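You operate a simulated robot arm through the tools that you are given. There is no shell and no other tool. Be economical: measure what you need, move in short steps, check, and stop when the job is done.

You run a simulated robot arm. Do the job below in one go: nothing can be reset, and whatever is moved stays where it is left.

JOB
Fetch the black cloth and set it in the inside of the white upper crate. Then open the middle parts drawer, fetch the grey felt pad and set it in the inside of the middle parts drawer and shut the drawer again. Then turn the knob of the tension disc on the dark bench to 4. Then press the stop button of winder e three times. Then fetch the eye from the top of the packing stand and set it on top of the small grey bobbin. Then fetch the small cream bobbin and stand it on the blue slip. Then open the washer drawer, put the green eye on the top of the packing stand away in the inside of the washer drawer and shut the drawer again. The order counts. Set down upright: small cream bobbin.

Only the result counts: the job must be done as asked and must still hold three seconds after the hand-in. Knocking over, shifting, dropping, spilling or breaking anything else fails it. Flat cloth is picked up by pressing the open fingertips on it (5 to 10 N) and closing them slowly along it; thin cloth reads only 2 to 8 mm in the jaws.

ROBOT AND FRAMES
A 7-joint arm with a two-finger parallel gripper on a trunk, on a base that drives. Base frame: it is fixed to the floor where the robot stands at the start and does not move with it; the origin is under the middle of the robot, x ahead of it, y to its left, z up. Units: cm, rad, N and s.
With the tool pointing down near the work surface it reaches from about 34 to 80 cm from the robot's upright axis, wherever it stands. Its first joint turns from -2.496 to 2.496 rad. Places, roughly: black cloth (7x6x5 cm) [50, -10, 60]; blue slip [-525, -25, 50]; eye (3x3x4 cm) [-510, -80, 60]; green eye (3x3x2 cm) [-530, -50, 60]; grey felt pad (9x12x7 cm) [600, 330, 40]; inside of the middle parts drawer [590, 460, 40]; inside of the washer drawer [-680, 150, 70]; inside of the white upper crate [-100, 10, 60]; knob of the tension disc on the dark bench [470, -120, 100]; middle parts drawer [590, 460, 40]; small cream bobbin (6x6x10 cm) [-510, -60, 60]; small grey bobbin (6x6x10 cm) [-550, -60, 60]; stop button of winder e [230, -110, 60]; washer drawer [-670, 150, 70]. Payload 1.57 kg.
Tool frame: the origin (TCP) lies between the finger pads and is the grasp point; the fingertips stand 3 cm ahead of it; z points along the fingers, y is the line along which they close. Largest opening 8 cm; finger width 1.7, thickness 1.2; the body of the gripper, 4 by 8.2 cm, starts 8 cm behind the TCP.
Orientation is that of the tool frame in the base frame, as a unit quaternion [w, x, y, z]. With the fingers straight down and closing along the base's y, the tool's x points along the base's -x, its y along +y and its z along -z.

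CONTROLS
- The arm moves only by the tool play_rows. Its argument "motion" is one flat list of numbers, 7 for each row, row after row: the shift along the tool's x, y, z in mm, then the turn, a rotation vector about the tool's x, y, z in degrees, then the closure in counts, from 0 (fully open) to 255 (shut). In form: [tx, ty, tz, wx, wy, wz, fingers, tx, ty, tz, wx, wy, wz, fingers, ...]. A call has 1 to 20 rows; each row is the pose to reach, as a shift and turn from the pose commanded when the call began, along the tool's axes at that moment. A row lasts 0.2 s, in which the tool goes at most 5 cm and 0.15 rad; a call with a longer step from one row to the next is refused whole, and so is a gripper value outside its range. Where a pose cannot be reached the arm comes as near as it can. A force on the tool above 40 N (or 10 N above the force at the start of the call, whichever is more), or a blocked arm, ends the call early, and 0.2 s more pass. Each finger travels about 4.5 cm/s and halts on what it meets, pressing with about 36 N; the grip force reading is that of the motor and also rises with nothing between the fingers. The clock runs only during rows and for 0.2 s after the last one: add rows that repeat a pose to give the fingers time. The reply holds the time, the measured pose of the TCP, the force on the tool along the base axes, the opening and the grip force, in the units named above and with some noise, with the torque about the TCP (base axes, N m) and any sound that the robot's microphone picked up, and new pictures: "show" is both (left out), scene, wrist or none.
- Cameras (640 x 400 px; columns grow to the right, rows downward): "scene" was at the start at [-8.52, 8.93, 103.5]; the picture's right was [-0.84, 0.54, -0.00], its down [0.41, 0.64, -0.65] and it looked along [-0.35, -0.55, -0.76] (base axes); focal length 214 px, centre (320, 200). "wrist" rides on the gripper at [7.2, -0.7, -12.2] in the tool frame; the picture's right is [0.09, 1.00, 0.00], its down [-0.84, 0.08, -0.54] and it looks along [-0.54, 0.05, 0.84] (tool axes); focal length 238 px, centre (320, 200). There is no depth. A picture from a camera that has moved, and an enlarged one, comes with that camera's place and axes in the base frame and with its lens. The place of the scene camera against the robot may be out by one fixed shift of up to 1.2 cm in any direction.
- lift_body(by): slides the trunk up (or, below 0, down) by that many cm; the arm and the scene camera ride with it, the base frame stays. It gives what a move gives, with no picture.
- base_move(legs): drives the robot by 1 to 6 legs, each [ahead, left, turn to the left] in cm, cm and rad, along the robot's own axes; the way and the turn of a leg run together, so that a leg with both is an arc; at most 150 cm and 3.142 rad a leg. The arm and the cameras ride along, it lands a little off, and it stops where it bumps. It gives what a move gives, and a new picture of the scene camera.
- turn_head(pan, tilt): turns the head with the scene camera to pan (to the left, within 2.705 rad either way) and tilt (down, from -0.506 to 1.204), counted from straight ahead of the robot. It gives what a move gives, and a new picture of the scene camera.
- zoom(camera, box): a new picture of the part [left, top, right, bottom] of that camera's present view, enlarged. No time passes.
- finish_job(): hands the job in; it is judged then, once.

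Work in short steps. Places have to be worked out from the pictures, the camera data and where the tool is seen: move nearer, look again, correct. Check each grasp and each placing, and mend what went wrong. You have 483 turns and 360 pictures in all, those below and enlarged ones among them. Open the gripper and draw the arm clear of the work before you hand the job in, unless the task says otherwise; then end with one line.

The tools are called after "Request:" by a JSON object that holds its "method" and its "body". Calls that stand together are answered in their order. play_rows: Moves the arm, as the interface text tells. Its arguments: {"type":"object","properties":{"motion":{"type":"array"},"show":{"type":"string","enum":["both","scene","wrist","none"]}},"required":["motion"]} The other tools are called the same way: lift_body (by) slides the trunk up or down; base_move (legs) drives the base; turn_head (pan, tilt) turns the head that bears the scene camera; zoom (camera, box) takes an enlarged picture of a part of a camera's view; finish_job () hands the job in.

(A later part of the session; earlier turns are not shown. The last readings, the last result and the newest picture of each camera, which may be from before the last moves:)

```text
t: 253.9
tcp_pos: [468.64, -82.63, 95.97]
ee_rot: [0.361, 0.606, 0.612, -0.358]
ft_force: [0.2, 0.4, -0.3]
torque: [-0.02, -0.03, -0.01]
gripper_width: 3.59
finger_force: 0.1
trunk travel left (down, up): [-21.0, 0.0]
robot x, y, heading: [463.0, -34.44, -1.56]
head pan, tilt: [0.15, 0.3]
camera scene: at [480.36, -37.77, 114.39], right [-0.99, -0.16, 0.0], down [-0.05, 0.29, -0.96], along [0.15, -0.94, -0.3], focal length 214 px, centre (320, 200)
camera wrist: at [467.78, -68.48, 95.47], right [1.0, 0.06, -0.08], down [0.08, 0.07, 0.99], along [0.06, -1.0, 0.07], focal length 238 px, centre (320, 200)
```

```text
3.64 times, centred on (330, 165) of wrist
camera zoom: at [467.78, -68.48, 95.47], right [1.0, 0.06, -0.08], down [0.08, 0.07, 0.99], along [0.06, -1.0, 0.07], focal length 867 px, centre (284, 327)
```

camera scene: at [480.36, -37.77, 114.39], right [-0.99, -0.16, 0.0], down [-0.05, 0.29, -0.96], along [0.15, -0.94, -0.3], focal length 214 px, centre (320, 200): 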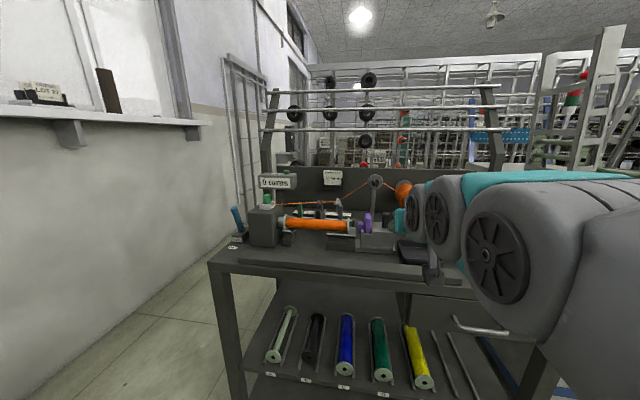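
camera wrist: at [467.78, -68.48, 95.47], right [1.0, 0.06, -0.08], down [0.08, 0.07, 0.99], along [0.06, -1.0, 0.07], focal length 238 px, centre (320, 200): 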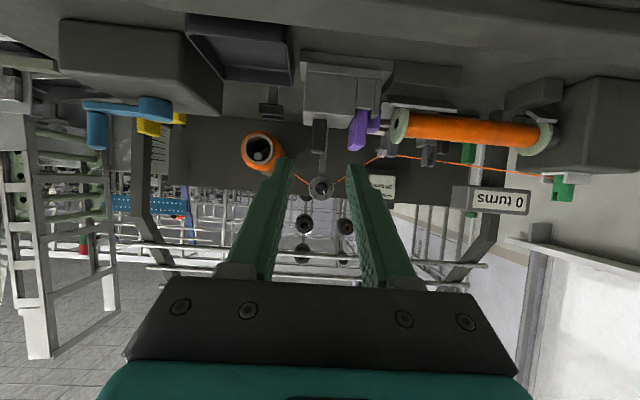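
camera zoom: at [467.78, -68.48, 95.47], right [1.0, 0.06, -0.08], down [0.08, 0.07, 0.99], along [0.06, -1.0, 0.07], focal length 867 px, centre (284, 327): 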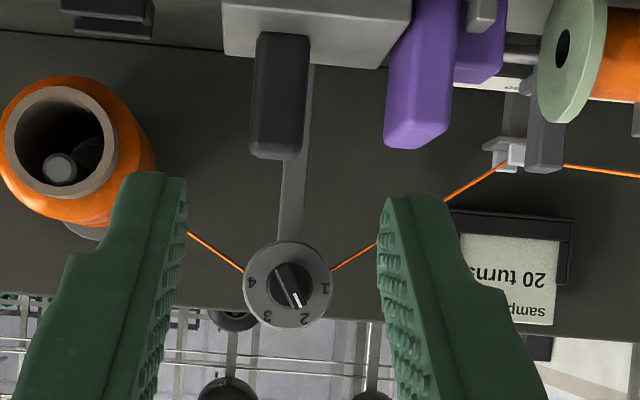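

The disc is centred on the ray x≈470.8, z≈96.5; lever tops reach z≈91 below it. I go to a pre-grasp 12 cm off the knob, pitched down 30° and rolled -20° to match the bar.

Request:
{"method": "play_rows", "body": {"motion": [-26, 3, 28, 0, 0, -3, 175, -51, 6, 56, 0, 0, -6, 175, -77, 9, 84, 0, 0, -9, 175, -103, 12, 112, 0, 0, -12, 175, -129, 15, 140, 0, 0, -15, 175, -154, 18, 168, 0, 0, -18, 175, -180, 21, 196, 0, 0, -20, 175, -180, 21, 196, 0, 0, -20, 175], "show": "both"}}

```text
t: 255.7
tcp_pos: [470.72, -108.48, 102.14]
ee_rot: [0.294, 0.489, 0.709, -0.415]
ft_force: [-0.4, -0.3, -0.1]
torque: [-0.02, 0.0, 0.04]
gripper_width: 2.51
finger_force: 0.1
trunk travel left (down, up): [-21.0, 0.0]
robot x, y, heading: [463.22, -34.41, -1.56]
head pan, tilt: [0.15, 0.3]
camera scene: at [480.36, -37.78, 114.39], right [-0.99, -0.16, 0.0], down [-0.05, 0.29, -0.96], along [0.15, -0.94, -0.3], focal length 214 px, centre (320, 200)
camera wrist: at [467.47, -94.69, 102.29], right [0.9, 0.22, -0.38], down [0.36, 0.11, 0.93], along [0.24, -0.97, 0.02], focal length 238 px, centre (320, 200)
```

scene: 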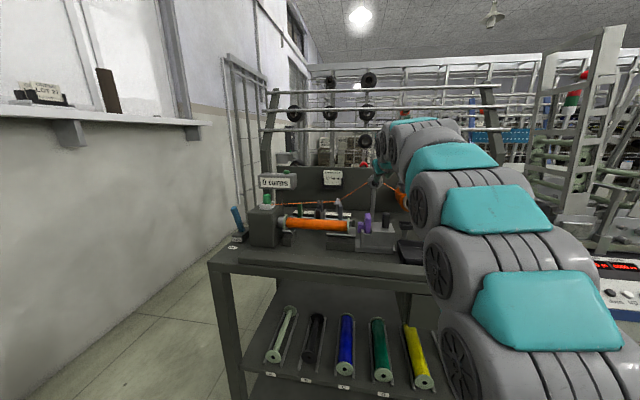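
wrist: 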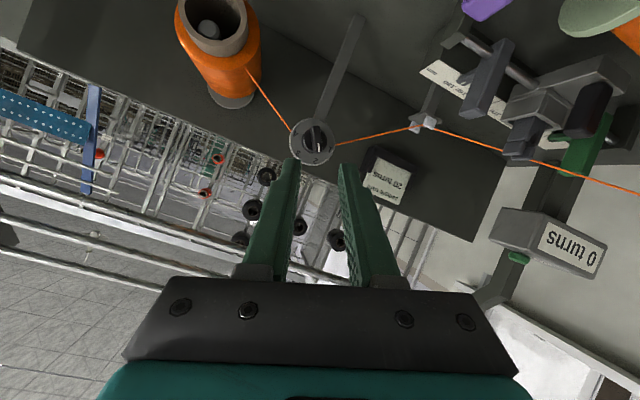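

Request:
{"method": "zoom", "body": {"camera": "wrist", "box": [270, 100, 370, 180]}}

```text
5.00 times, centred on (320, 140) of wrist
camera zoom: at [467.47, -94.69, 102.29], right [0.9, 0.22, -0.38], down [0.36, 0.11, 0.93], along [0.24, -0.97, 0.02], focal length 1192 px, centre (320, 500)
```

zoom: 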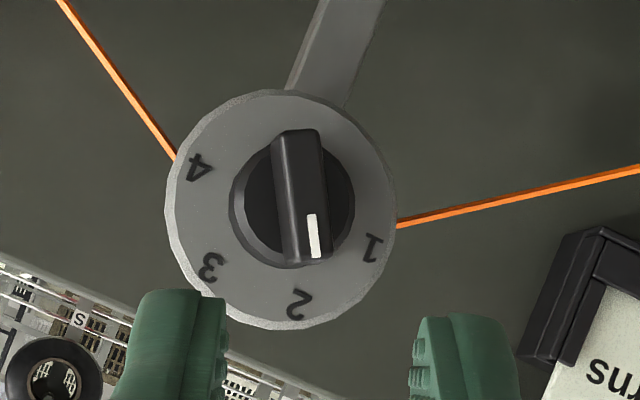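

Bar front at y≈-120.5 on the axis (470.9, 96.8), and the bar is ~6° off my finger line. I trim the roll and advance partway.

Request:
{"method": "play_rows", "body": {"motion": [-5, -1, 20, 0, 0, -2, 175, -10, -2, 45, 0, 0, -4, 175, -15, -3, 70, 0, 0, -6, 175, -15, -3, 85, 0, 0, -6, 175], "show": "wrist"}}

Request:
{"method": "zoom", "body": {"camera": "wrist", "box": [260, 100, 380, 190]}}

```text
t: 256.7
tcp_pos: [471.32, -116.68, 99.46]
ee_rot: [0.272, 0.451, 0.734, -0.429]
ft_force: [0.3, 0.3, 1.2]
torque: [0.05, 0.01, 0.02]
gripper_width: 2.51
finger_force: 0.0
trunk travel left (down, up): [-21.0, 0.0]
robot x, y, heading: [463.27, -34.03, -1.56]
head pan, tilt: [0.15, 0.3]
camera wrist: at [467.36, -103.05, 99.93], right [0.85, 0.26, -0.46], down [0.44, 0.13, 0.89], along [0.29, -0.96, 0.0], focal length 238 px, centre (320, 200)
```

wrist: 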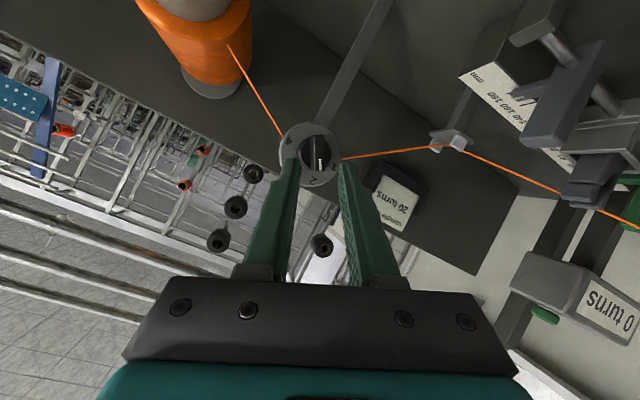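

```text
4.44 times, centred on (320, 145) of wrist
camera zoom: at [467.36, -103.05, 99.93], right [0.85, 0.26, -0.46], down [0.44, 0.13, 0.89], along [0.29, -0.96, 0.0], focal length 1059 px, centre (320, 444)
```

zoom: 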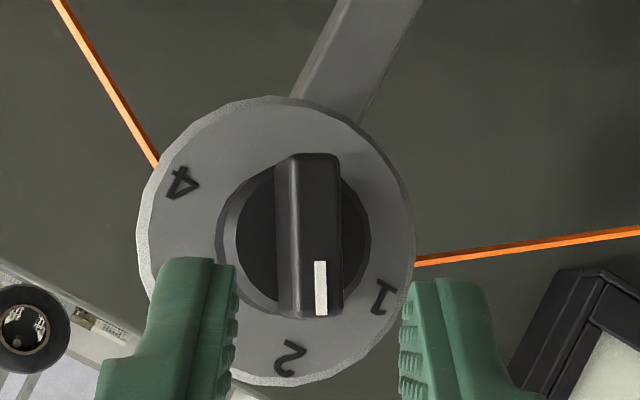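

Aligned. I make the final 3 cm advance with a 4 mm sideways trim, then close on the bar.

Request:
{"method": "play_rows", "body": {"motion": [1, -2, 12, 0, 0, 0, 175, 2, -4, 24, 0, 0, 0, 175, 3, -4, 31, 0, 0, 0, 175, 3, -4, 31, 0, 0, 0, 200, 3, -4, 31, 0, 0, 0, 225, 3, -4, 31, 0, 0, 0, 255, 3, -4, 31, 0, 0, 0, 255], "show": "wrist"}}

Request:
{"method": "zoom", "body": {"camera": "wrist", "box": [260, 100, 380, 190]}}

```text
t: 258.3
tcp_pos: [471.08, -119.25, 97.76]
ee_rot: [0.27, 0.451, 0.734, -0.429]
ft_force: [13.6, 8.7, -10.6]
torque: [0.14, -0.11, 0.5]
gripper_width: 1.06
finger_force: 28.2
trunk travel left (down, up): [-21.0, 0.0]
robot x, y, heading: [463.26, -34.11, -1.561]
head pan, tilt: [0.15, 0.3]
camera wrist: at [467.17, -105.75, 98.26], right [0.85, 0.26, -0.46], down [0.44, 0.13, 0.89], along [0.3, -0.96, 0.0], focal length 238 px, centre (320, 200)
```

wrist: 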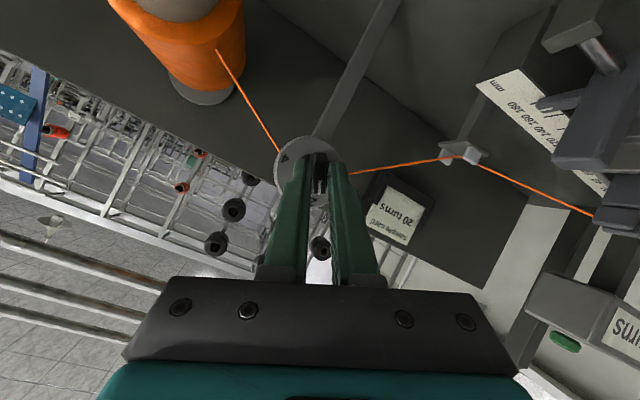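

```text
4.44 times, centred on (320, 145) of wrist
camera zoom: at [467.17, -105.75, 98.26], right [0.85, 0.26, -0.46], down [0.44, 0.13, 0.89], along [0.3, -0.96, 0.0], focal length 1059 px, centre (320, 444)
```

zoom: 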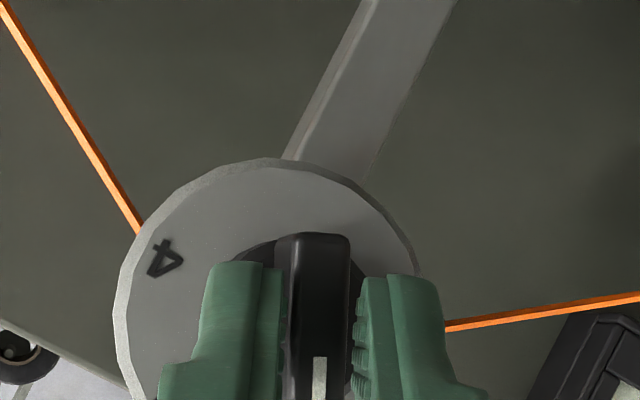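

Gripped (1.06 cm). I turn 45° clockwise about the knob axis.

Request:
{"method": "play_rows", "body": {"motion": [0.4, -1.1, -0.1, -3.2, -1.7, 6.6, 255, 0.9, -2.2, -0.1, -6.4, -3.4, 13.1, 255, 1.6, -3.2, 0, -9.7, -5.1, 19.7, 255, 2.4, -4.2, 0.1, -12.9, -6.8, 26.3, 255, 3.3, -5, 0.3, -16.1, -8.4, 32.8, 255, 4.2, -5.7, 0.6, -19.3, -10.1, 39.4, 255, 4.2, -5.7, 0.6, -19.3, -10.1, 39.4, 255], "show": "both"}}

```text
t: 259.9
tcp_pos: [470.26, -119.43, 97.44]
ee_rot: [0.531, 0.582, 0.574, -0.224]
ft_force: [24.1, 11.8, -18.6]
torque: [0.47, -0.01, 0.55]
gripper_width: 1.08
finger_force: 29.2
trunk travel left (down, up): [-21.0, 0.0]
robot x, y, heading: [463.03, -34.35, -1.559]
head pan, tilt: [0.15, 0.3]
camera scene: at [480.5, -37.84, 114.37], right [-0.99, -0.16, 0.0], down [-0.05, 0.29, -0.95], along [0.15, -0.94, -0.3], focal length 214 px, centre (320, 200)
camera wrist: at [467.12, -105.81, 95.09], right [0.92, 0.26, 0.28], down [-0.32, 0.13, 0.94], along [0.21, -0.96, 0.21], focal length 238 px, centre (320, 200)
```

scene: 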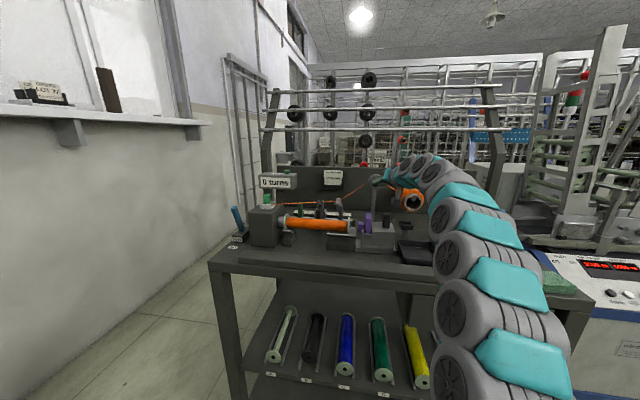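
wrist: 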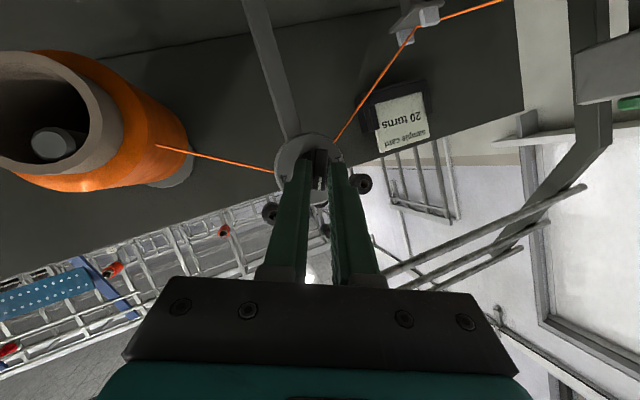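

Turned. I release, back off 7 cm and re-pose for the second grip (bar now near +19°).

Request:
{"method": "play_rows", "body": {"motion": [0, 0, 0, 0, 0, 0, 215, 0, 0, 0, 0, 0, 0, 175, 0, 0, 0, 0, 0, 0, 175, 0, 0, -25, 0, 0, 0, 175, 0, 0, -60, 0, 0, 0, 175, -2, 12, -72, 7.3, 0.5, 1.8, 175, -4, 24, -72, 14.5, 1, 3.7, 175, -6, 36, -72, 21.8, 1.6, 5.5, 175, -6, 36, -72, 21.8, 1.6, 5.5, 175], "show": "wrist"}}

Request:
{"method": "zoom", "body": {"camera": "wrist", "box": [260, 100, 380, 190]}}

```text
t: 261.9
tcp_pos: [470.63, -112.47, 101.84]
ee_rot: [0.414, 0.702, 0.498, -0.296]
ft_force: [0.5, -0.2, 0.8]
torque: [0.01, 0.01, 0.0]
gripper_width: 2.53
finger_force: 0.1
trunk travel left (down, up): [-21.0, 0.0]
robot x, y, heading: [463.27, -34.34, -1.567]
head pan, tilt: [0.15, 0.3]
camera wrist: at [472.39, -98.47, 101.6], right [0.97, -0.12, 0.21], down [-0.2, 0.08, 0.98], along [-0.13, -0.99, 0.06], focal length 238 px, centre (320, 200)
```

wrist: 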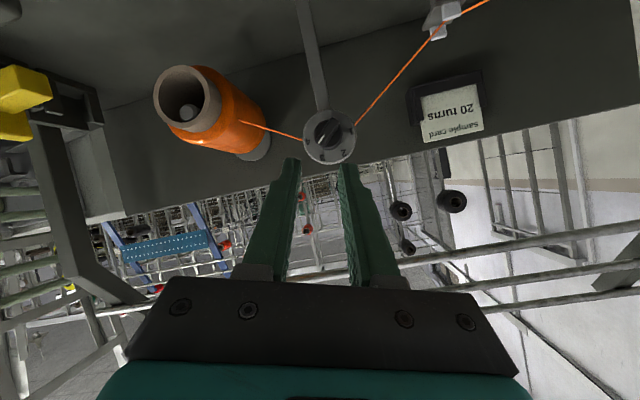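

```text
4.44 times, centred on (320, 145) of wrist
camera zoom: at [472.39, -98.47, 101.6], right [0.97, -0.12, 0.21], down [-0.2, 0.08, 0.98], along [-0.13, -0.99, 0.06], focal length 1059 px, centre (320, 444)
```

zoom: 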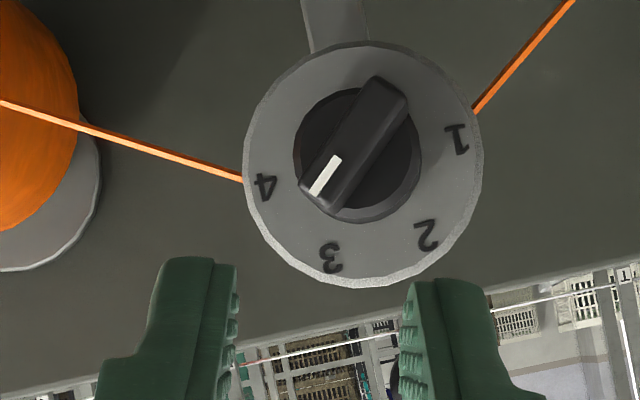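

The mark is now ~12° past 3; about 44° remain to 4 and the bar is 31° off the finger line. I roll +31° and advance partway.

Request:
{"method": "play_rows", "body": {"motion": [0, 0, 8, 0, 0, 7.8, 175, 1, 1, 16, 0, 0, 15.6, 175, 1, 1, 24, 0, 0, 23.4, 175, 2, 2, 36, 0, 0, 31, 175, 2, 2, 48, 0, 0, 31, 175], "show": "wrist"}}

Request:
{"method": "zoom", "body": {"camera": "wrist", "box": [260, 100, 380, 190]}}

```text
t: 263.1
tcp_pos: [470.94, -116.66, 99.41]
ee_rot: [0.479, 0.809, 0.293, -0.173]
ft_force: [0.0, 0.4, 0.8]
torque: [-0.02, 0.0, 0.0]
gripper_width: 2.49
finger_force: 0.0
trunk travel left (down, up): [-21.0, 0.0]
robot x, y, heading: [463.38, -33.92, -1.561]
head pan, tilt: [0.15, 0.3]
camera wrist: at [476.01, -103.55, 100.79], right [0.71, -0.34, 0.62], down [-0.59, 0.19, 0.78], along [-0.38, -0.92, -0.07], focal length 238 px, centre (320, 200)
```

wrist: 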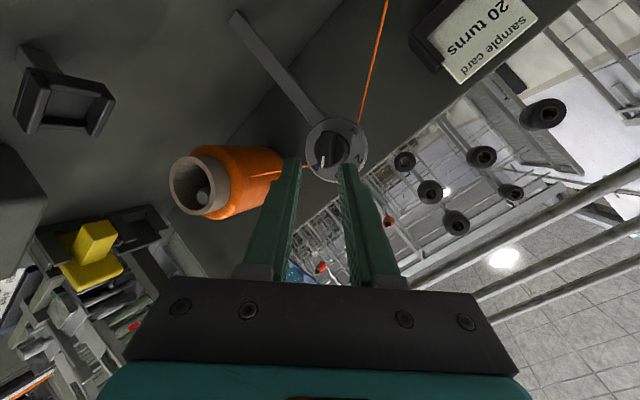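

```text
4.44 times, centred on (320, 145) of wrist
camera zoom: at [476.01, -103.55, 100.79], right [0.71, -0.34, 0.62], down [-0.59, 0.19, 0.78], along [-0.38, -0.92, -0.07], focal length 1059 px, centre (320, 444)
```

zoom: 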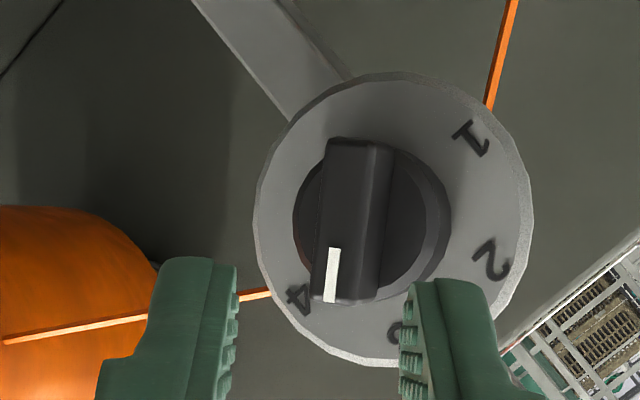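

The views suggest the axis is nearer x≈471.4. I shift 3 mm, roll 5° more, advance and close.

Request:
{"method": "play_rows", "body": {"motion": [1, 2, 10, 0, 0, 3, 175, 3, 3, 22, 0, 0, 5, 175, 3, 3, 31, 0, 0, 5, 175, 3, 3, 31, 0, 0, 5, 200, 3, 3, 31, 0, 0, 5, 225, 3, 3, 31, 0, 0, 5, 255, 3, 3, 31, 0, 0, 5, 255], "show": "wrist"}}

Request:
{"method": "zoom", "body": {"camera": "wrist", "box": [260, 100, 380, 190]}}

```text
t: 264.7
tcp_pos: [471.35, -119.41, 97.94]
ee_rot: [0.485, 0.821, 0.257, -0.153]
ft_force: [1.7, -4.8, 3.8]
torque: [-0.31, 0.02, -0.22]
gripper_width: 1.14
finger_force: 28.4
trunk travel left (down, up): [-21.0, 0.0]
robot x, y, heading: [463.19, -34.11, -1.557]
head pan, tilt: [0.15, 0.3]
camera wrist: at [476.84, -106.55, 99.77], right [0.65, -0.37, 0.67], down [-0.64, 0.21, 0.74], along [-0.41, -0.9, -0.1], focal length 238 px, centre (320, 200)
```

wrist: 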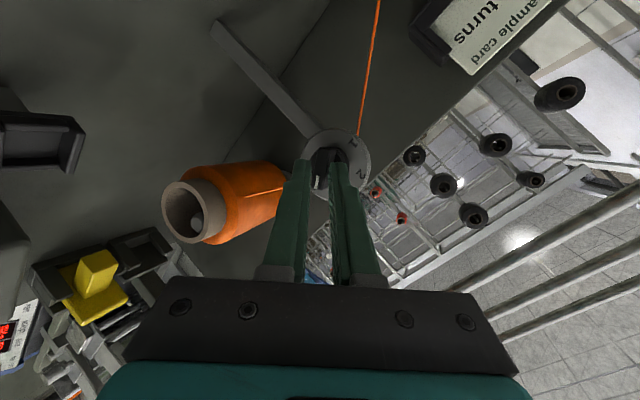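

```text
4.44 times, centred on (320, 145) of wrist
camera zoom: at [476.84, -106.55, 99.77], right [0.65, -0.37, 0.67], down [-0.64, 0.21, 0.74], along [-0.41, -0.9, -0.1], focal length 1059 px, centre (320, 444)
```

zoom: 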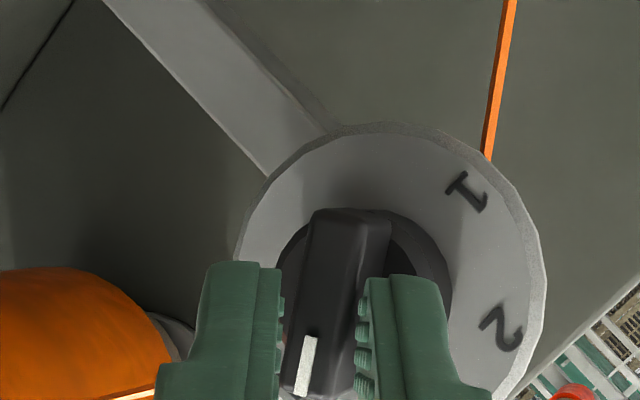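

Gripped with little side load, so the axis is right. The mark is at about 57°; I turn 34° more clockwise.

Request:
{"method": "play_rows", "body": {"motion": [-1.2, -1, 0.1, -2.3, 3.4, 7.4, 255, -2.2, -2.1, 0.3, -4.7, 6.7, 14.9, 255, -3, -3.4, 0.6, -7, 10.1, 22.3, 255, -3.6, -4.8, 1, -9.3, 13.4, 29.8, 255, -3.6, -4.8, 1, -9.3, 13.4, 29.8, 255], "show": "none"}}

Request:
{"method": "zoom", "body": {"camera": "wrist", "box": [240, 90, 400, 200]}}

Request:
{"method": "zoom", "body": {"camera": "scene", "box": [340, 160, 420, 210]}}

```text
t: 265.9
tcp_pos: [470.59, -119.32, 97.84]
ee_rot: [0.54, 0.83, 0.104, 0.094]
ft_force: [-9.0, -4.7, 2.4]
torque: [-0.17, 0.2, -0.39]
gripper_width: 1.12
finger_force: 28.8
trunk travel left (down, up): [-21.0, 0.0]
robot x, y, heading: [463.04, -34.31, -1.56]
head pan, tilt: [0.15, 0.3]
```

```text
3.64 times, centred on (320, 145) of wrist
camera zoom: at [474.15, -106.54, 102.37], right [0.16, -0.37, 0.92], down [-0.94, 0.22, 0.25], along [-0.29, -0.9, -0.31], focal length 867 px, centre (320, 400)
```

zoom: 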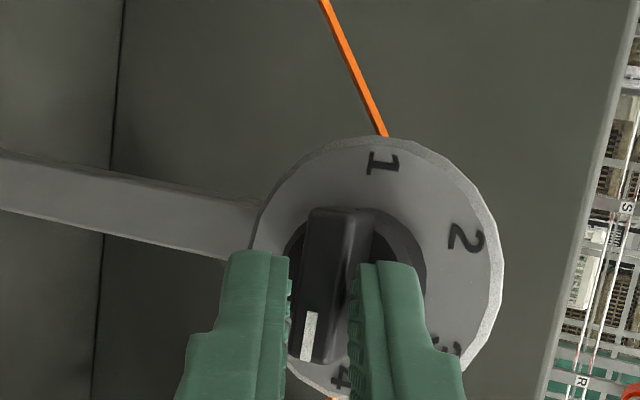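

```text
8.00 times, centred on (380, 185) of scene
camera zoom: at [480.29, -37.81, 114.4], right [-0.99, -0.16, 0.0], down [-0.05, 0.29, -0.96], along [0.15, -0.94, -0.3], focal length 1716 px, centre (-160, 320)
```

zoom: 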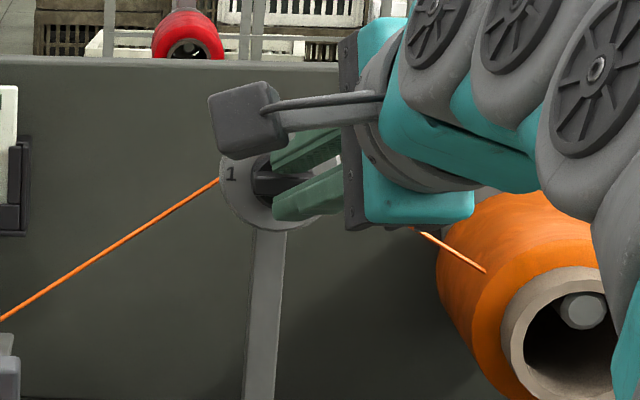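

The bar is nearly parallel to the 1–4 line, mark toward 4. I release, back off and check.

Request:
{"method": "play_rows", "body": {"motion": [0, 0, 0, 0, 0, 0, 230, 0, 0, 0, 0, 0, 0, 205, 0, 0, 0, 0, 0, 0, 175, 0, 0, 0, 0, 0, 0, 175, 0, 0, -25, 0, 0, 0, 175, 0, 0, -60, 0, 0, 0, 175, 0, 0, -100, 0, 0, 0, 175, 0, 0, -140, 0, 0, 0, 175], "show": "none"}}

Request:
{"method": "zoom", "body": {"camera": "wrist", "box": [240, 90, 400, 200]}}

Request:
{"method": "zoom", "body": {"camera": "scene", "box": [340, 160, 420, 210]}}

```text
t: 267.7
tcp_pos: [466.97, -107.04, 103.33]
ee_rot: [0.538, 0.831, 0.105, 0.094]
ft_force: [-1.2, -0.5, -0.2]
torque: [0.02, 0.02, -0.01]
gripper_width: 2.52
finger_force: 0.1
trunk travel left (down, up): [-21.0, 0.0]
robot x, y, heading: [463.16, -34.06, -1.56]
head pan, tilt: [0.15, 0.3]
```

```text
3.64 times, centred on (320, 145) of wrist
camera zoom: at [470.61, -94.29, 107.99], right [0.16, -0.37, 0.91], down [-0.94, 0.21, 0.25], along [-0.29, -0.9, -0.32], focal length 867 px, centre (320, 400)
```

zoom: 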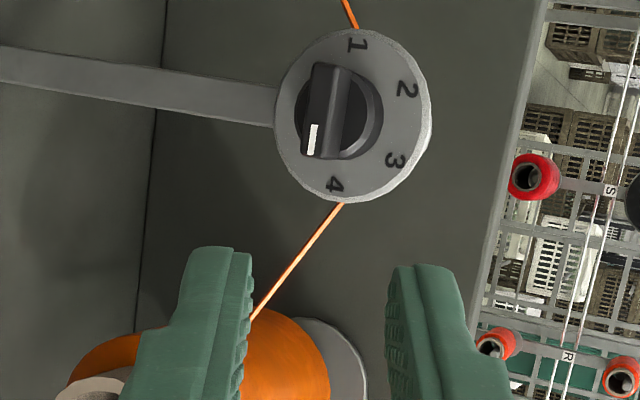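

```text
8.00 times, centred on (380, 185) of scene
camera zoom: at [480.35, -37.79, 114.39], right [-0.99, -0.16, 0.0], down [-0.05, 0.29, -0.96], along [0.15, -0.94, -0.3], focal length 1716 px, centre (-160, 320)
```

zoom: 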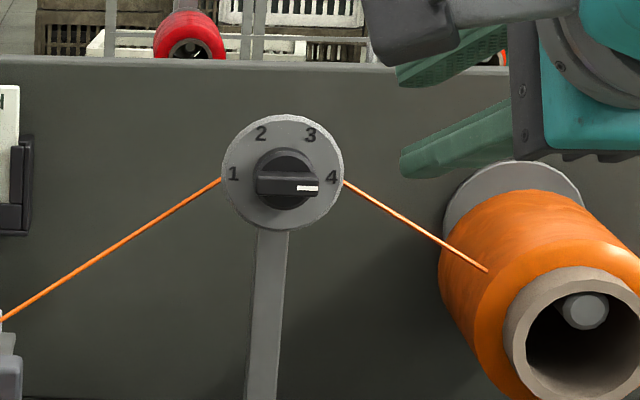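

The knob's mark points at 4. I retract and bring the tool back to vertical.

Request:
{"method": "play_rows", "body": {"motion": [4, -29, -22, 0, 0, 0, 175, 8, -58, -44, 0, 0, 0, 175, 13, -87, -66, 4.8, 3.4, -5.5, 175, 17, -116, -88, 9.7, 6.8, -11.1, 175, 21, -145, -110, 14.5, 10.2, -16.6, 175, 25, -173, -133, 19.3, 13.6, -22.2, 175, 29, -202, -155, 24.1, 17, -27.7, 175, 34, -231, -177, 29, 20.4, -33.3, 175, 38, -260, -199, 33.8, 23.7, -38.8, 175, 42, -289, -221, 38.6, 27.1, -44.3, 175, 42, -289, -221, 43.4, 30.5, -49.9, 175, 42, -289, -221, 48.3, 33.9, -55.4, 175, 42, -289, -221, 53.1, 37.3, -61, 175, 42, -289, -221, 57.9, 40.7, -66.5, 175], "show": "scene"}}

```text
t: 270.7
tcp_pos: [462.93, -75.23, 86.01]
ee_rot: [0.0, 0.707, 0.707, 0.0]
ft_force: [-0.3, 0.5, 0.5]
torque: [-0.01, -0.02, 0.02]
gripper_width: 2.54
finger_force: 0.1
trunk travel left (down, up): [-21.0, 0.0]
robot x, y, heading: [463.35, -33.86, -1.561]
head pan, tilt: [0.15, 0.3]
camera scene: at [480.35, -37.77, 114.39], right [-0.99, -0.16, 0.0], down [-0.05, 0.29, -0.96], along [0.15, -0.94, -0.3], focal length 214 px, centre (320, 200)
```

scene: 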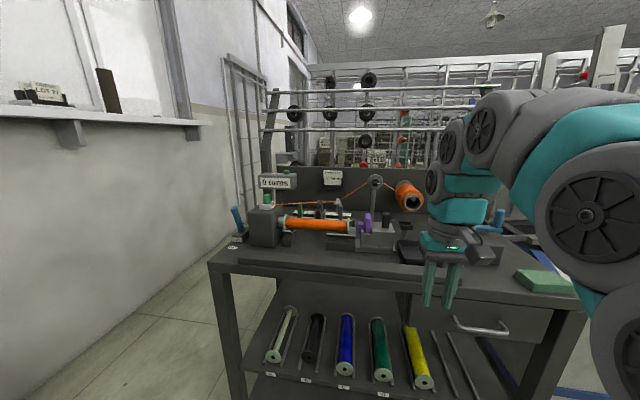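

Next the winders; I look to the right along the row.

Request:
{"method": "turn_head", "body": {"pan": -1.1, "tilt": 0.3}}

```text
t: 272.2
tcp_pos: [463.03, -75.22, 85.98]
ee_rot: [0.002, 0.708, 0.707, 0.0]
ft_force: [-0.2, -0.8, -0.2]
torque: [0.0, 0.02, 0.0]
gripper_width: 2.52
finger_force: 0.0
trunk travel left (down, up): [-21.0, 0.0]
robot x, y, heading: [462.71, -34.45, -1.563]
head pan, tilt: [-1.1, 0.3]
camera scene: at [470.59, -32.89, 114.39], right [-0.46, 0.89, 0.0], down [0.26, 0.14, -0.96], along [-0.85, -0.44, -0.3], focal length 214 px, centre (320, 200)
```

scene: 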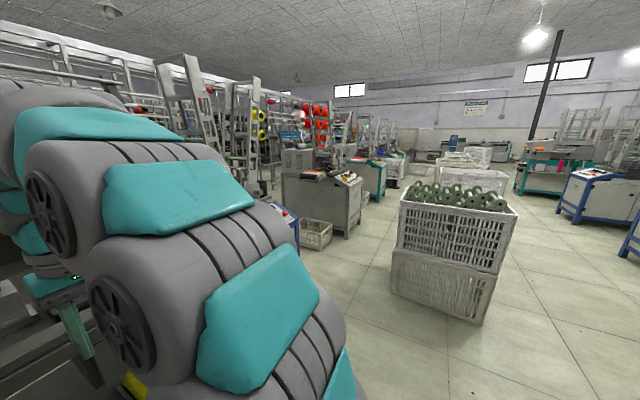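

The gap between the crate stack and the winders is narrow, so I take the wide aisle: back to y≈91, along -x to x≈166, then toward -y between the crates.

Request:
{"method": "base_move", "body": {"legs": [[-125, 0, 0], [0, 0, -1.58], [150, 0, 0], [146, 0, 0], [0, 0, 1.57]]}}

Request:
{"method": "turn_head", "body": {"pan": 0.35, "tilt": 0.4}}

```text
t: 299.8
tcp_pos: [168.7, 51.63, 85.9]
ee_rot: [0.0, 0.716, 0.698, -0.001]
ft_force: [0.3, 0.5, -0.1]
torque: [0.0, 0.01, 0.02]
gripper_width: 2.51
finger_force: 0.0
trunk travel left (down, up): [-21.0, 0.0]
robot x, y, heading: [170.12, 92.81, -1.587]
head pan, tilt: [-1.1, 0.3]
camera scene: at [177.28, 93.76, 114.39], right [-0.44, 0.9, 0.0], down [0.27, 0.13, -0.96], along [-0.86, -0.42, -0.3], focal length 214 px, centre (320, 200)
```

scene: 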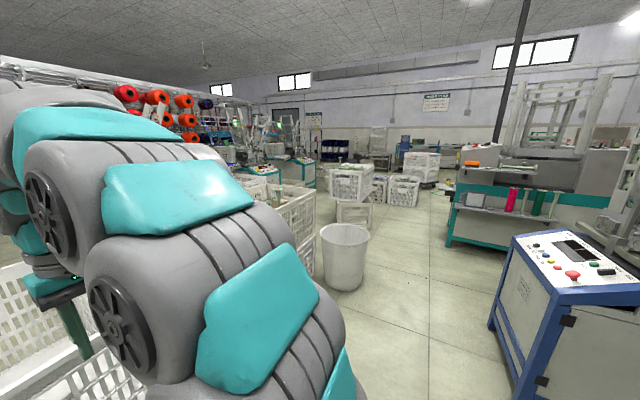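

```text
t: 301.4
tcp_pos: [168.69, 51.6, 86.02]
ee_rot: [0.001, 0.716, 0.698, -0.001]
ft_force: [0.1, 0.2, 0.8]
torque: [-0.01, -0.01, 0.01]
gripper_width: 2.53
finger_force: 0.0
trunk travel left (down, up): [-21.0, 0.0]
robot x, y, heading: [169.5, 92.83, -1.581]
head pan, tilt: [0.351, 0.4]
camera scene: at [188.72, 89.15, 113.47], right [-0.94, -0.33, 0.0], down [-0.13, 0.37, -0.92], along [0.3, -0.87, -0.39], focal length 214 px, centre (320, 200)
```

scene: 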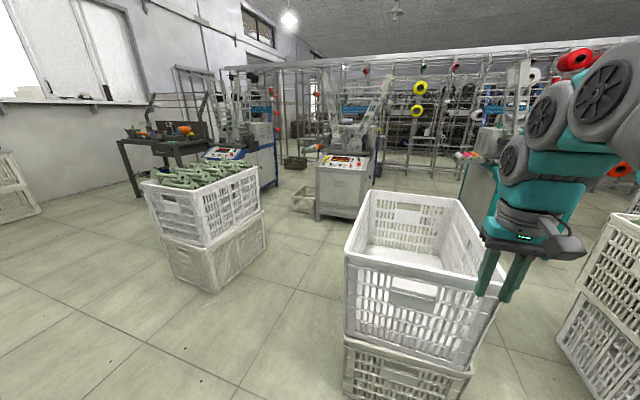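

Crate stacks leave a gap x≈199–271; winder at x≈213–259 lies beyond with its panel at z≈60. I line up at x≈235 and drive in.

Request:
{"method": "base_move", "body": {"legs": [[0, 66, 0.01], [135, 0, 0]]}}

Request:
{"method": "turn_head", "body": {"pan": 0.1, "tilt": 0.65}}

```text
t: 311.5
tcp_pos: [233.69, -84.91, 86.04]
ee_rot: [0.001, 0.717, 0.697, 0.0]
ft_force: [-0.8, 0.7, 0.6]
torque: [-0.01, -0.03, 0.0]
gripper_width: 2.51
finger_force: 0.0
trunk travel left (down, up): [-21.0, 0.0]
robot x, y, heading: [235.2, -44.1, -1.588]
head pan, tilt: [0.351, 0.4]
camera scene: at [253.79, -47.57, 113.47], right [-0.94, -0.33, 0.0], down [-0.13, 0.37, -0.92], along [0.3, -0.87, -0.39], focal length 214 px, centre (320, 200)
```

scene: 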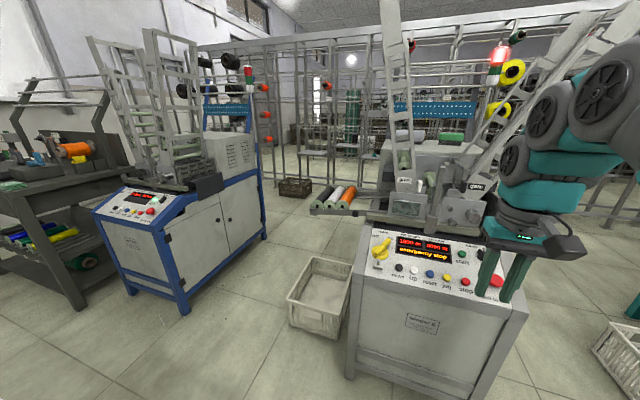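

```text
t: 312.2
tcp_pos: [233.59, -84.97, 85.96]
ee_rot: [0.0, 0.718, 0.696, -0.001]
ft_force: [-1.0, 0.8, 0.4]
torque: [0.02, -0.02, 0.01]
gripper_width: 2.52
finger_force: 0.0
trunk travel left (down, up): [-21.0, 0.0]
robot x, y, heading: [234.79, -44.15, -1.591]
head pan, tilt: [0.099, 0.649]
camera scene: at [251.48, -47.47, 111.22], right [-1.0, -0.08, 0.0], down [-0.05, 0.6, -0.8], along [0.07, -0.79, -0.6], focal length 214 px, centre (320, 200)
```

scene: 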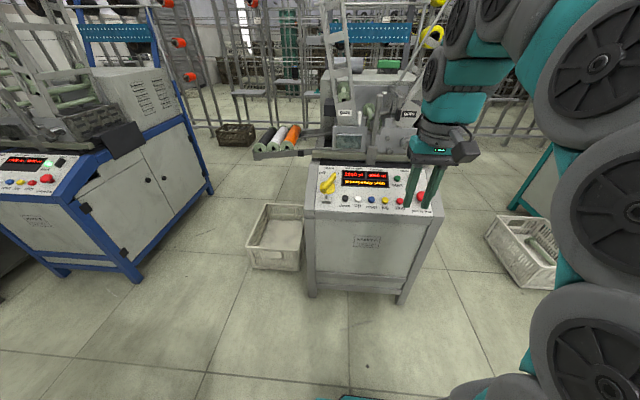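

Request:
{"method": "zoom", "body": {"camera": "scene", "box": [300, 150, 450, 260]}}

```text
3.64 times, centred on (375, 205) of scene
camera zoom: at [251.48, -47.47, 111.22], right [-1.0, -0.08, 0.0], down [-0.05, 0.6, -0.8], along [0.07, -0.79, -0.6], focal length 780 px, centre (120, 182)
```

zoom: 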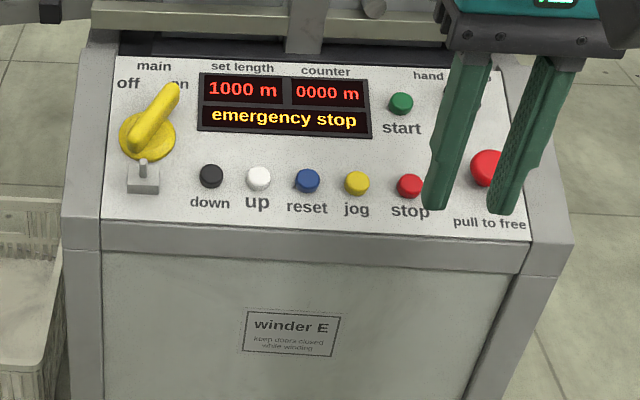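

Winder E's small red "stop" button is left of the big emergency mushroom. I close the fingers and take a wrist view to triangulate.

Request:
{"method": "play_rows", "body": {"motion": [0, 0, 0, 0, 0, 0, 255, 0, 0, 0, 0, 0, 0, 255, 0, 0, 0, 0, 0, 0, 255], "show": "wrist"}}

```text
t: 313.1
tcp_pos: [233.62, -85.09, 85.9]
ee_rot: [0.0, 0.718, 0.696, -0.001]
ft_force: [-0.4, 0.1, 0.5]
torque: [-0.02, -0.03, 0.01]
gripper_width: 0.0
finger_force: 21.0
trunk travel left (down, up): [-21.0, 0.0]
robot x, y, heading: [235.08, -44.21, -1.591]
head pan, tilt: [0.099, 0.649]
camera wrist: at [233.18, -77.81, 98.17], right [1.0, 0.06, 0.0], down [0.05, -0.84, 0.54], along [0.03, -0.54, -0.84], focal length 238 px, centre (320, 200)
```

wrist: 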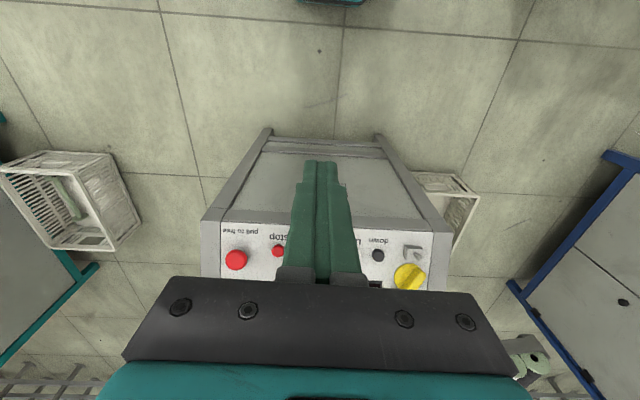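

The stop button is at (226.7,-113.8,62.2); the panel leans about 25° toward me. I tilt the closed fingers 25° and go to 6 cm off the button.

Request:
{"method": "play_rows", "body": {"motion": [-36, -9, 22, 0, -3.6, 0, 255, -72, -17, 44, 0, -7.2, 0, 255, -107, -26, 66, 0, -10.8, 0, 255, -143, -35, 89, 0, -14.3, 0, 255, -179, -44, 111, 0, -18, 0, 255, -215, -52, 133, 0, -21.5, 0, 255, -251, -61, 155, 0, -25, 0, 255, -251, -61, 155, 0, -25, 0, 255], "show": "both"}}

```text
t: 314.9
tcp_pos: [226.97, -109.88, 70.45]
ee_rot: [0.153, 0.7, 0.68, -0.157]
ft_force: [0.5, 0.3, -0.3]
torque: [0.01, 0.0, 0.01]
gripper_width: 0.01
finger_force: 21.2
trunk travel left (down, up): [-21.0, 0.0]
robot x, y, heading: [235.03, -43.76, -1.587]
head pan, tilt: [0.099, 0.649]
camera scene: at [251.47, -47.48, 111.22], right [-1.0, -0.08, 0.0], down [-0.05, 0.6, -0.8], along [0.07, -0.79, -0.6], focal length 214 px, centre (320, 200)
camera wrist: at [226.68, -98.17, 78.42], right [1.0, 0.05, -0.04], down [0.06, -0.53, 0.85], along [0.02, -0.85, -0.53], focal length 238 px, centre (320, 200)
```

scene: 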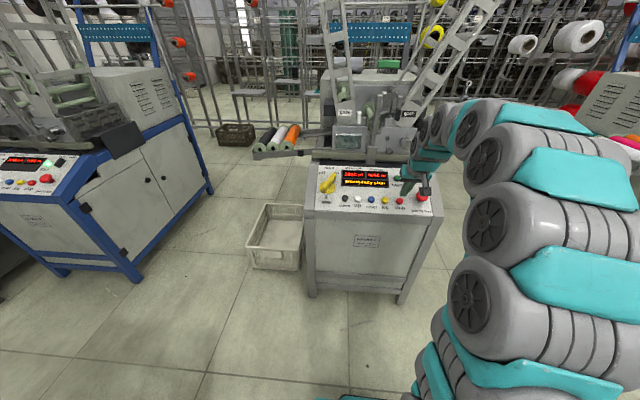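
wrist: 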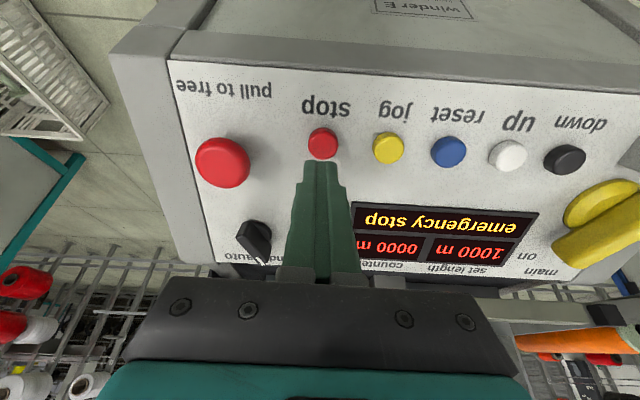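

The button is exactly on the finger line. I press slowly to find the contact.

Request:
{"method": "play_rows", "body": {"motion": [0, 1, 25, 0, 0, 0, 255, 0, 1, 45, 0, 0, 0, 255, 0, 1, 52, 0, 0, 0, 255, 0, 1, 57, 0, 0, 0, 255], "show": "wrist"}}

```text
t: 315.5
tcp_pos: [227.07, -111.55, 67.46]
ee_rot: [0.157, 0.7, 0.678, -0.162]
ft_force: [3.5, 26.1, 32.6]
torque: [0.59, -0.17, 0.05]
gripper_width: 0.0
finger_force: 20.7
trunk travel left (down, up): [-21.0, 0.0]
robot x, y, heading: [235.02, -44.08, -1.587]
head pan, tilt: [0.099, 0.649]
heard: click
stopped in row 3: the force on the tool passed its limit at 206 N (the readings are from after the stop); the commanded pose is now the measured one
camera wrist: at [226.66, -99.85, 75.2], right [1.0, 0.05, -0.04], down [0.06, -0.52, 0.85], along [0.02, -0.86, -0.52], focal length 238 px, centre (320, 200)
```

wrist: 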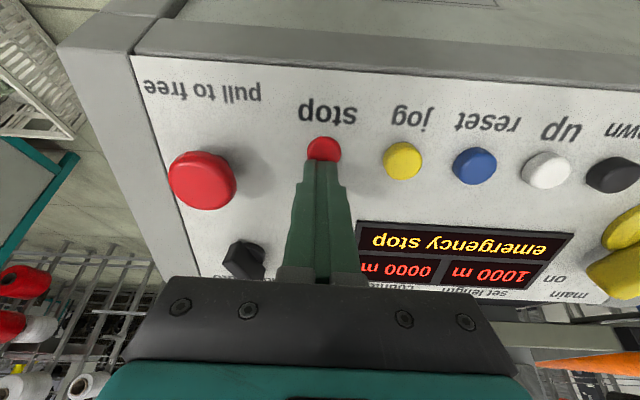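

One click heard. I back off 1.5 cm.

Request:
{"method": "play_rows", "body": {"motion": [0, 0, -8, 0, 0, 0, 255, 0, 0, -15, 0, 0, 0, 255, 0, 0, -15, 0, 0, 0, 255], "show": "wrist"}}

```text
t: 316.3
tcp_pos: [227.03, -111.14, 68.37]
ee_rot: [0.155, 0.7, 0.678, -0.16]
ft_force: [0.5, -0.3, 0.7]
torque: [-0.01, -0.01, -0.01]
gripper_width: 0.0
finger_force: 21.1
trunk travel left (down, up): [-21.0, 0.0]
robot x, y, heading: [235.02, -44.08, -1.589]
head pan, tilt: [0.099, 0.649]
camera wrist: at [226.67, -99.47, 76.16], right [1.0, 0.05, -0.04], down [0.06, -0.52, 0.85], along [0.02, -0.85, -0.52], focal length 238 px, centre (320, 200)
```

wrist: 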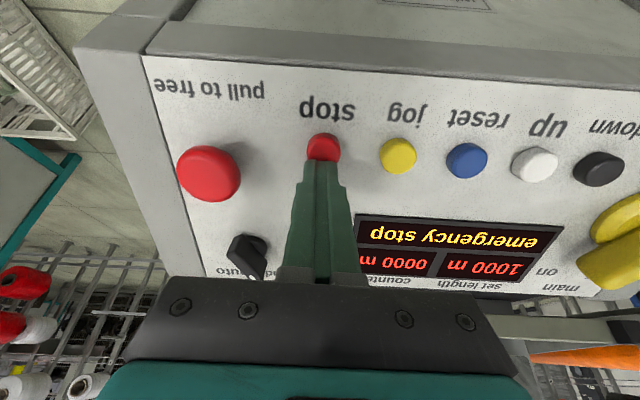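

Free again. I retreat a bit more, then press a second time in 2 mm steps and release.

Request:
{"method": "play_rows", "body": {"motion": [0, 0, -10, 0, 0, 0, 255, 0, 0, -10, 0, 0, 0, 255, 0, 0, 0, 0, 0, 0, 255, 0, 0, 5, 0, 0, 0, 255, 0, 0, 7, 0, 0, 0, 255, 0, 0, 9, 0, 0, 0, 255, 0, 0, 10, 0, 0, 0, 255, 0, 0, 11, 0, 0, 0, 255, 0, 0, 12, 0, 0, 0, 255], "show": "none"}}

```text
t: 318.3
tcp_pos: [226.96, -111.6, 67.67]
ee_rot: [0.156, 0.7, 0.678, -0.16]
ft_force: [5.8, 18.0, 25.9]
torque: [0.38, -0.23, 0.03]
gripper_width: 0.0
finger_force: 21.3
trunk travel left (down, up): [-21.0, 0.0]
robot x, y, heading: [234.76, -43.98, -1.585]
head pan, tilt: [0.099, 0.649]
heard: click
```

Second click heard without a stop. I release with 2.5 cm of retreat.

Request:
{"method": "play_rows", "body": {"motion": [0, 0, -10, 0, 0, 0, 255, 0, 0, -25, 0, 0, 0, 255, 0, 0, -25, 0, 0, 0, 255], "show": "none"}}

```text
t: 319.1
tcp_pos: [226.87, -110.55, 69.59]
ee_rot: [0.155, 0.7, 0.679, -0.16]
ft_force: [0.5, -1.3, 0.1]
torque: [0.03, 0.02, -0.01]
gripper_width: 0.0
finger_force: 21.0
trunk travel left (down, up): [-21.0, 0.0]
robot x, y, heading: [234.92, -44.18, -1.584]
head pan, tilt: [0.099, 0.649]
```

Third press, same depth.

Request:
{"method": "play_rows", "body": {"motion": [0, 0, 8, 0, 0, 0, 255, 0, 0, 14, 0, 0, 0, 255, 0, 0, 18, 0, 0, 0, 255, 0, 0, 20, 0, 0, 0, 255, 0, 0, 22, 0, 0, 0, 255, 0, 0, 23, 0, 0, 0, 255, 0, 0, 24, 0, 0, 0, 255, 0, 0, 25, 0, 0, 0, 255], "show": "none"}}

```text
t: 320.9
tcp_pos: [226.84, -111.71, 67.56]
ee_rot: [0.156, 0.7, 0.678, -0.162]
ft_force: [-0.7, 12.7, 28.7]
torque: [0.21, -0.04, 0.03]
gripper_width: 0.0
finger_force: 21.2
trunk travel left (down, up): [-21.0, 0.0]
robot x, y, heading: [234.77, -44.11, -1.586]
head pan, tilt: [0.099, 0.649]
heard: click
```

Three clicks. I retreat and right the tool.

Request:
{"method": "play_rows", "body": {"motion": [0, 0, -30, 0, 0, 0, 255, 0, 0, -65, 0, 0, 0, 255, 26, 9, -101, 0, 4, 0, 255, 52, 18, -137, 0, 8, 0, 255, 79, 27, -173, 0, 12, 0, 255, 105, 35, -209, 0, 16, 0, 255, 131, 44, -245, 0, 20, 0, 200, 157, 53, -282, 0, 25, 0, 140], "show": "scene"}}

```text
t: 322.7
tcp_pos: [233.08, -85.43, 86.03]
ee_rot: [0.004, 0.717, 0.697, -0.004]
ft_force: [0.2, -0.2, 0.6]
torque: [0.0, 0.02, -0.05]
gripper_width: 3.6
finger_force: 0.1
trunk travel left (down, up): [-21.0, 0.0]
robot x, y, heading: [235.18, -43.98, -1.591]
head pan, tilt: [0.099, 0.649]
camera scene: at [251.48, -47.38, 111.22], right [-1.0, -0.08, 0.0], down [-0.05, 0.6, -0.8], along [0.07, -0.79, -0.6], focal length 214 px, centre (320, 200)
```

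scene: 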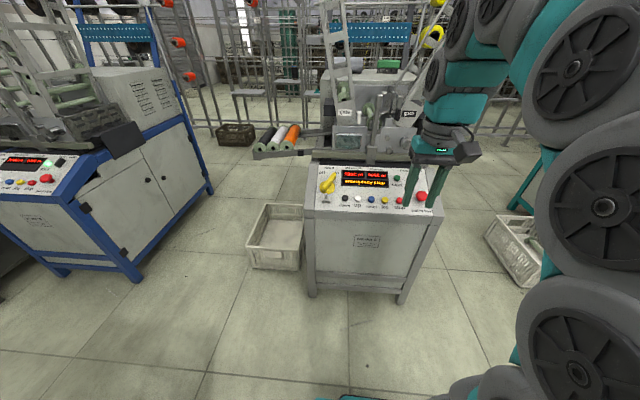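

Next the packing stand far at x≈-510. I drive back to the wide aisle and along -x, then look.

Request:
{"method": "base_move", "body": {"legs": [[-137, 0, 0], [0, 0, -1.55], [150, 0, 0], [100, 0, 0]]}}

Request:
{"method": "turn_head", "body": {"pan": 0.25, "tilt": 0.3}}

```text
t: 345.1
tcp_pos: [-51.99, 106.77, 85.88]
ee_rot: [0.0, 1.0, -0.025, -0.007]
ft_force: [-0.3, 0.3, -0.6]
torque: [-0.01, 0.0, 0.01]
gripper_width: 3.61
finger_force: 0.1
trunk travel left (down, up): [-21.0, 0.0]
robot x, y, heading: [-10.85, 103.99, 3.107]
head pan, tilt: [0.099, 0.649]
camera scene: at [-13.99, 88.79, 111.22], right [-0.06, 1.0, 0.0], down [0.6, 0.04, -0.8], along [-0.8, -0.05, -0.6], focal length 214 px, centre (320, 200)
```

scene: 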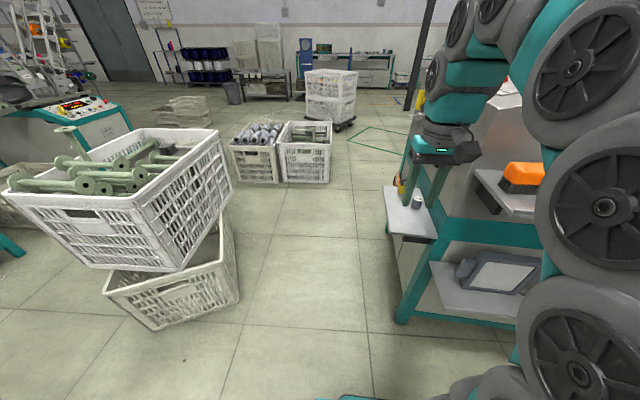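

```text
t: 346.0
tcp_pos: [-51.86, 106.83, 85.9]
ee_rot: [0.0, 1.0, -0.026, -0.007]
ft_force: [-0.2, 1.1, 0.1]
torque: [0.0, 0.0, 0.02]
gripper_width: 3.61
finger_force: 0.0
trunk travel left (down, up): [-21.0, 0.0]
robot x, y, heading: [-10.51, 104.09, 3.105]
head pan, tilt: [0.25, 0.3]
camera scene: at [-14.46, 87.37, 114.39], right [-0.21, 0.98, 0.0], down [0.29, 0.06, -0.95], along [-0.93, -0.2, -0.3], focal length 214 px, centre (320, 200)
```

scene: 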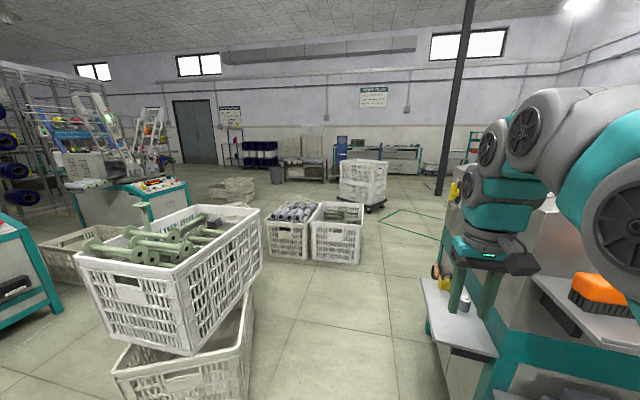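

The packing stand is beyond. I must pass the station on the right (shelf to y≈111) and two crates ahead (y 5–87 at x≈-181). First I shift to y≈72 and go to x≈-125, then look.

Request:
{"method": "base_move", "body": {"legs": [[0, 32, 0.035], [112, 0, 0]]}}

Request:
{"method": "turn_head", "body": {"pan": -0.15, "tilt": 0.5}}

```text
t: 353.4
tcp_pos: [-164.95, 75.38, 85.89]
ee_rot: [0.0, 1.0, -0.017, -0.008]
ft_force: [-0.6, 0.2, 0.3]
torque: [0.0, 0.02, -0.02]
gripper_width: 3.61
finger_force: 0.0
trunk travel left (down, up): [-21.0, 0.0]
robot x, y, heading: [-123.72, 72.98, 3.124]
head pan, tilt: [0.25, 0.3]
camera scene: at [-127.11, 56.57, 114.39], right [-0.23, 0.97, 0.0], down [0.29, 0.07, -0.96], along [-0.93, -0.22, -0.3], focal length 214 px, centre (320, 200)
```

scene: 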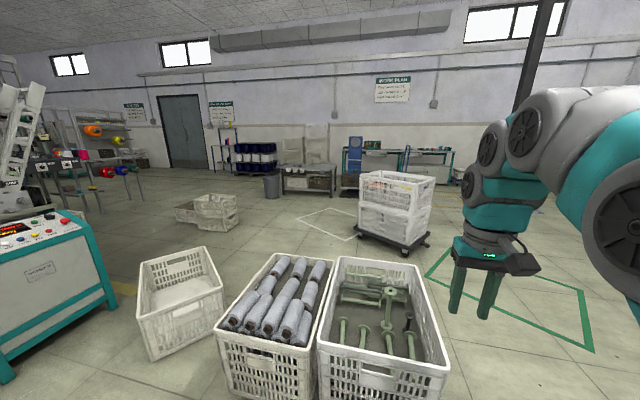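

```text
t: 354.3
tcp_pos: [-164.92, 75.33, 85.84]
ee_rot: [0.0, 1.0, -0.017, -0.007]
ft_force: [0.1, -0.7, 0.2]
torque: [-0.03, -0.01, 0.0]
gripper_width: 3.63
finger_force: 0.0
trunk travel left (down, up): [-21.0, 0.0]
robot x, y, heading: [-123.57, 73.11, 3.124]
head pan, tilt: [-0.15, 0.499]
camera scene: at [-126.99, 60.23, 112.56], right [0.17, 0.99, 0.0], down [0.47, -0.08, -0.88], along [-0.87, 0.15, -0.48], focal length 214 px, centre (320, 200)
```

scene: 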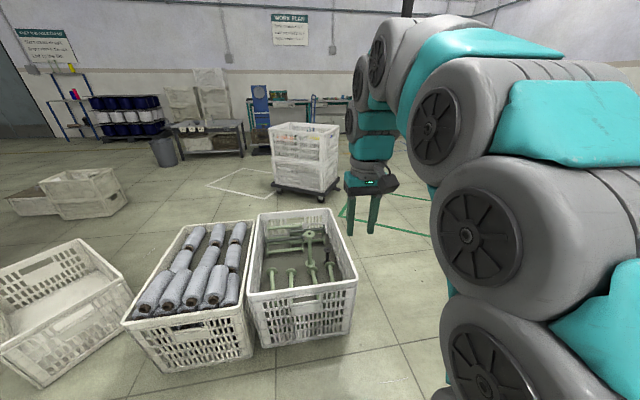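

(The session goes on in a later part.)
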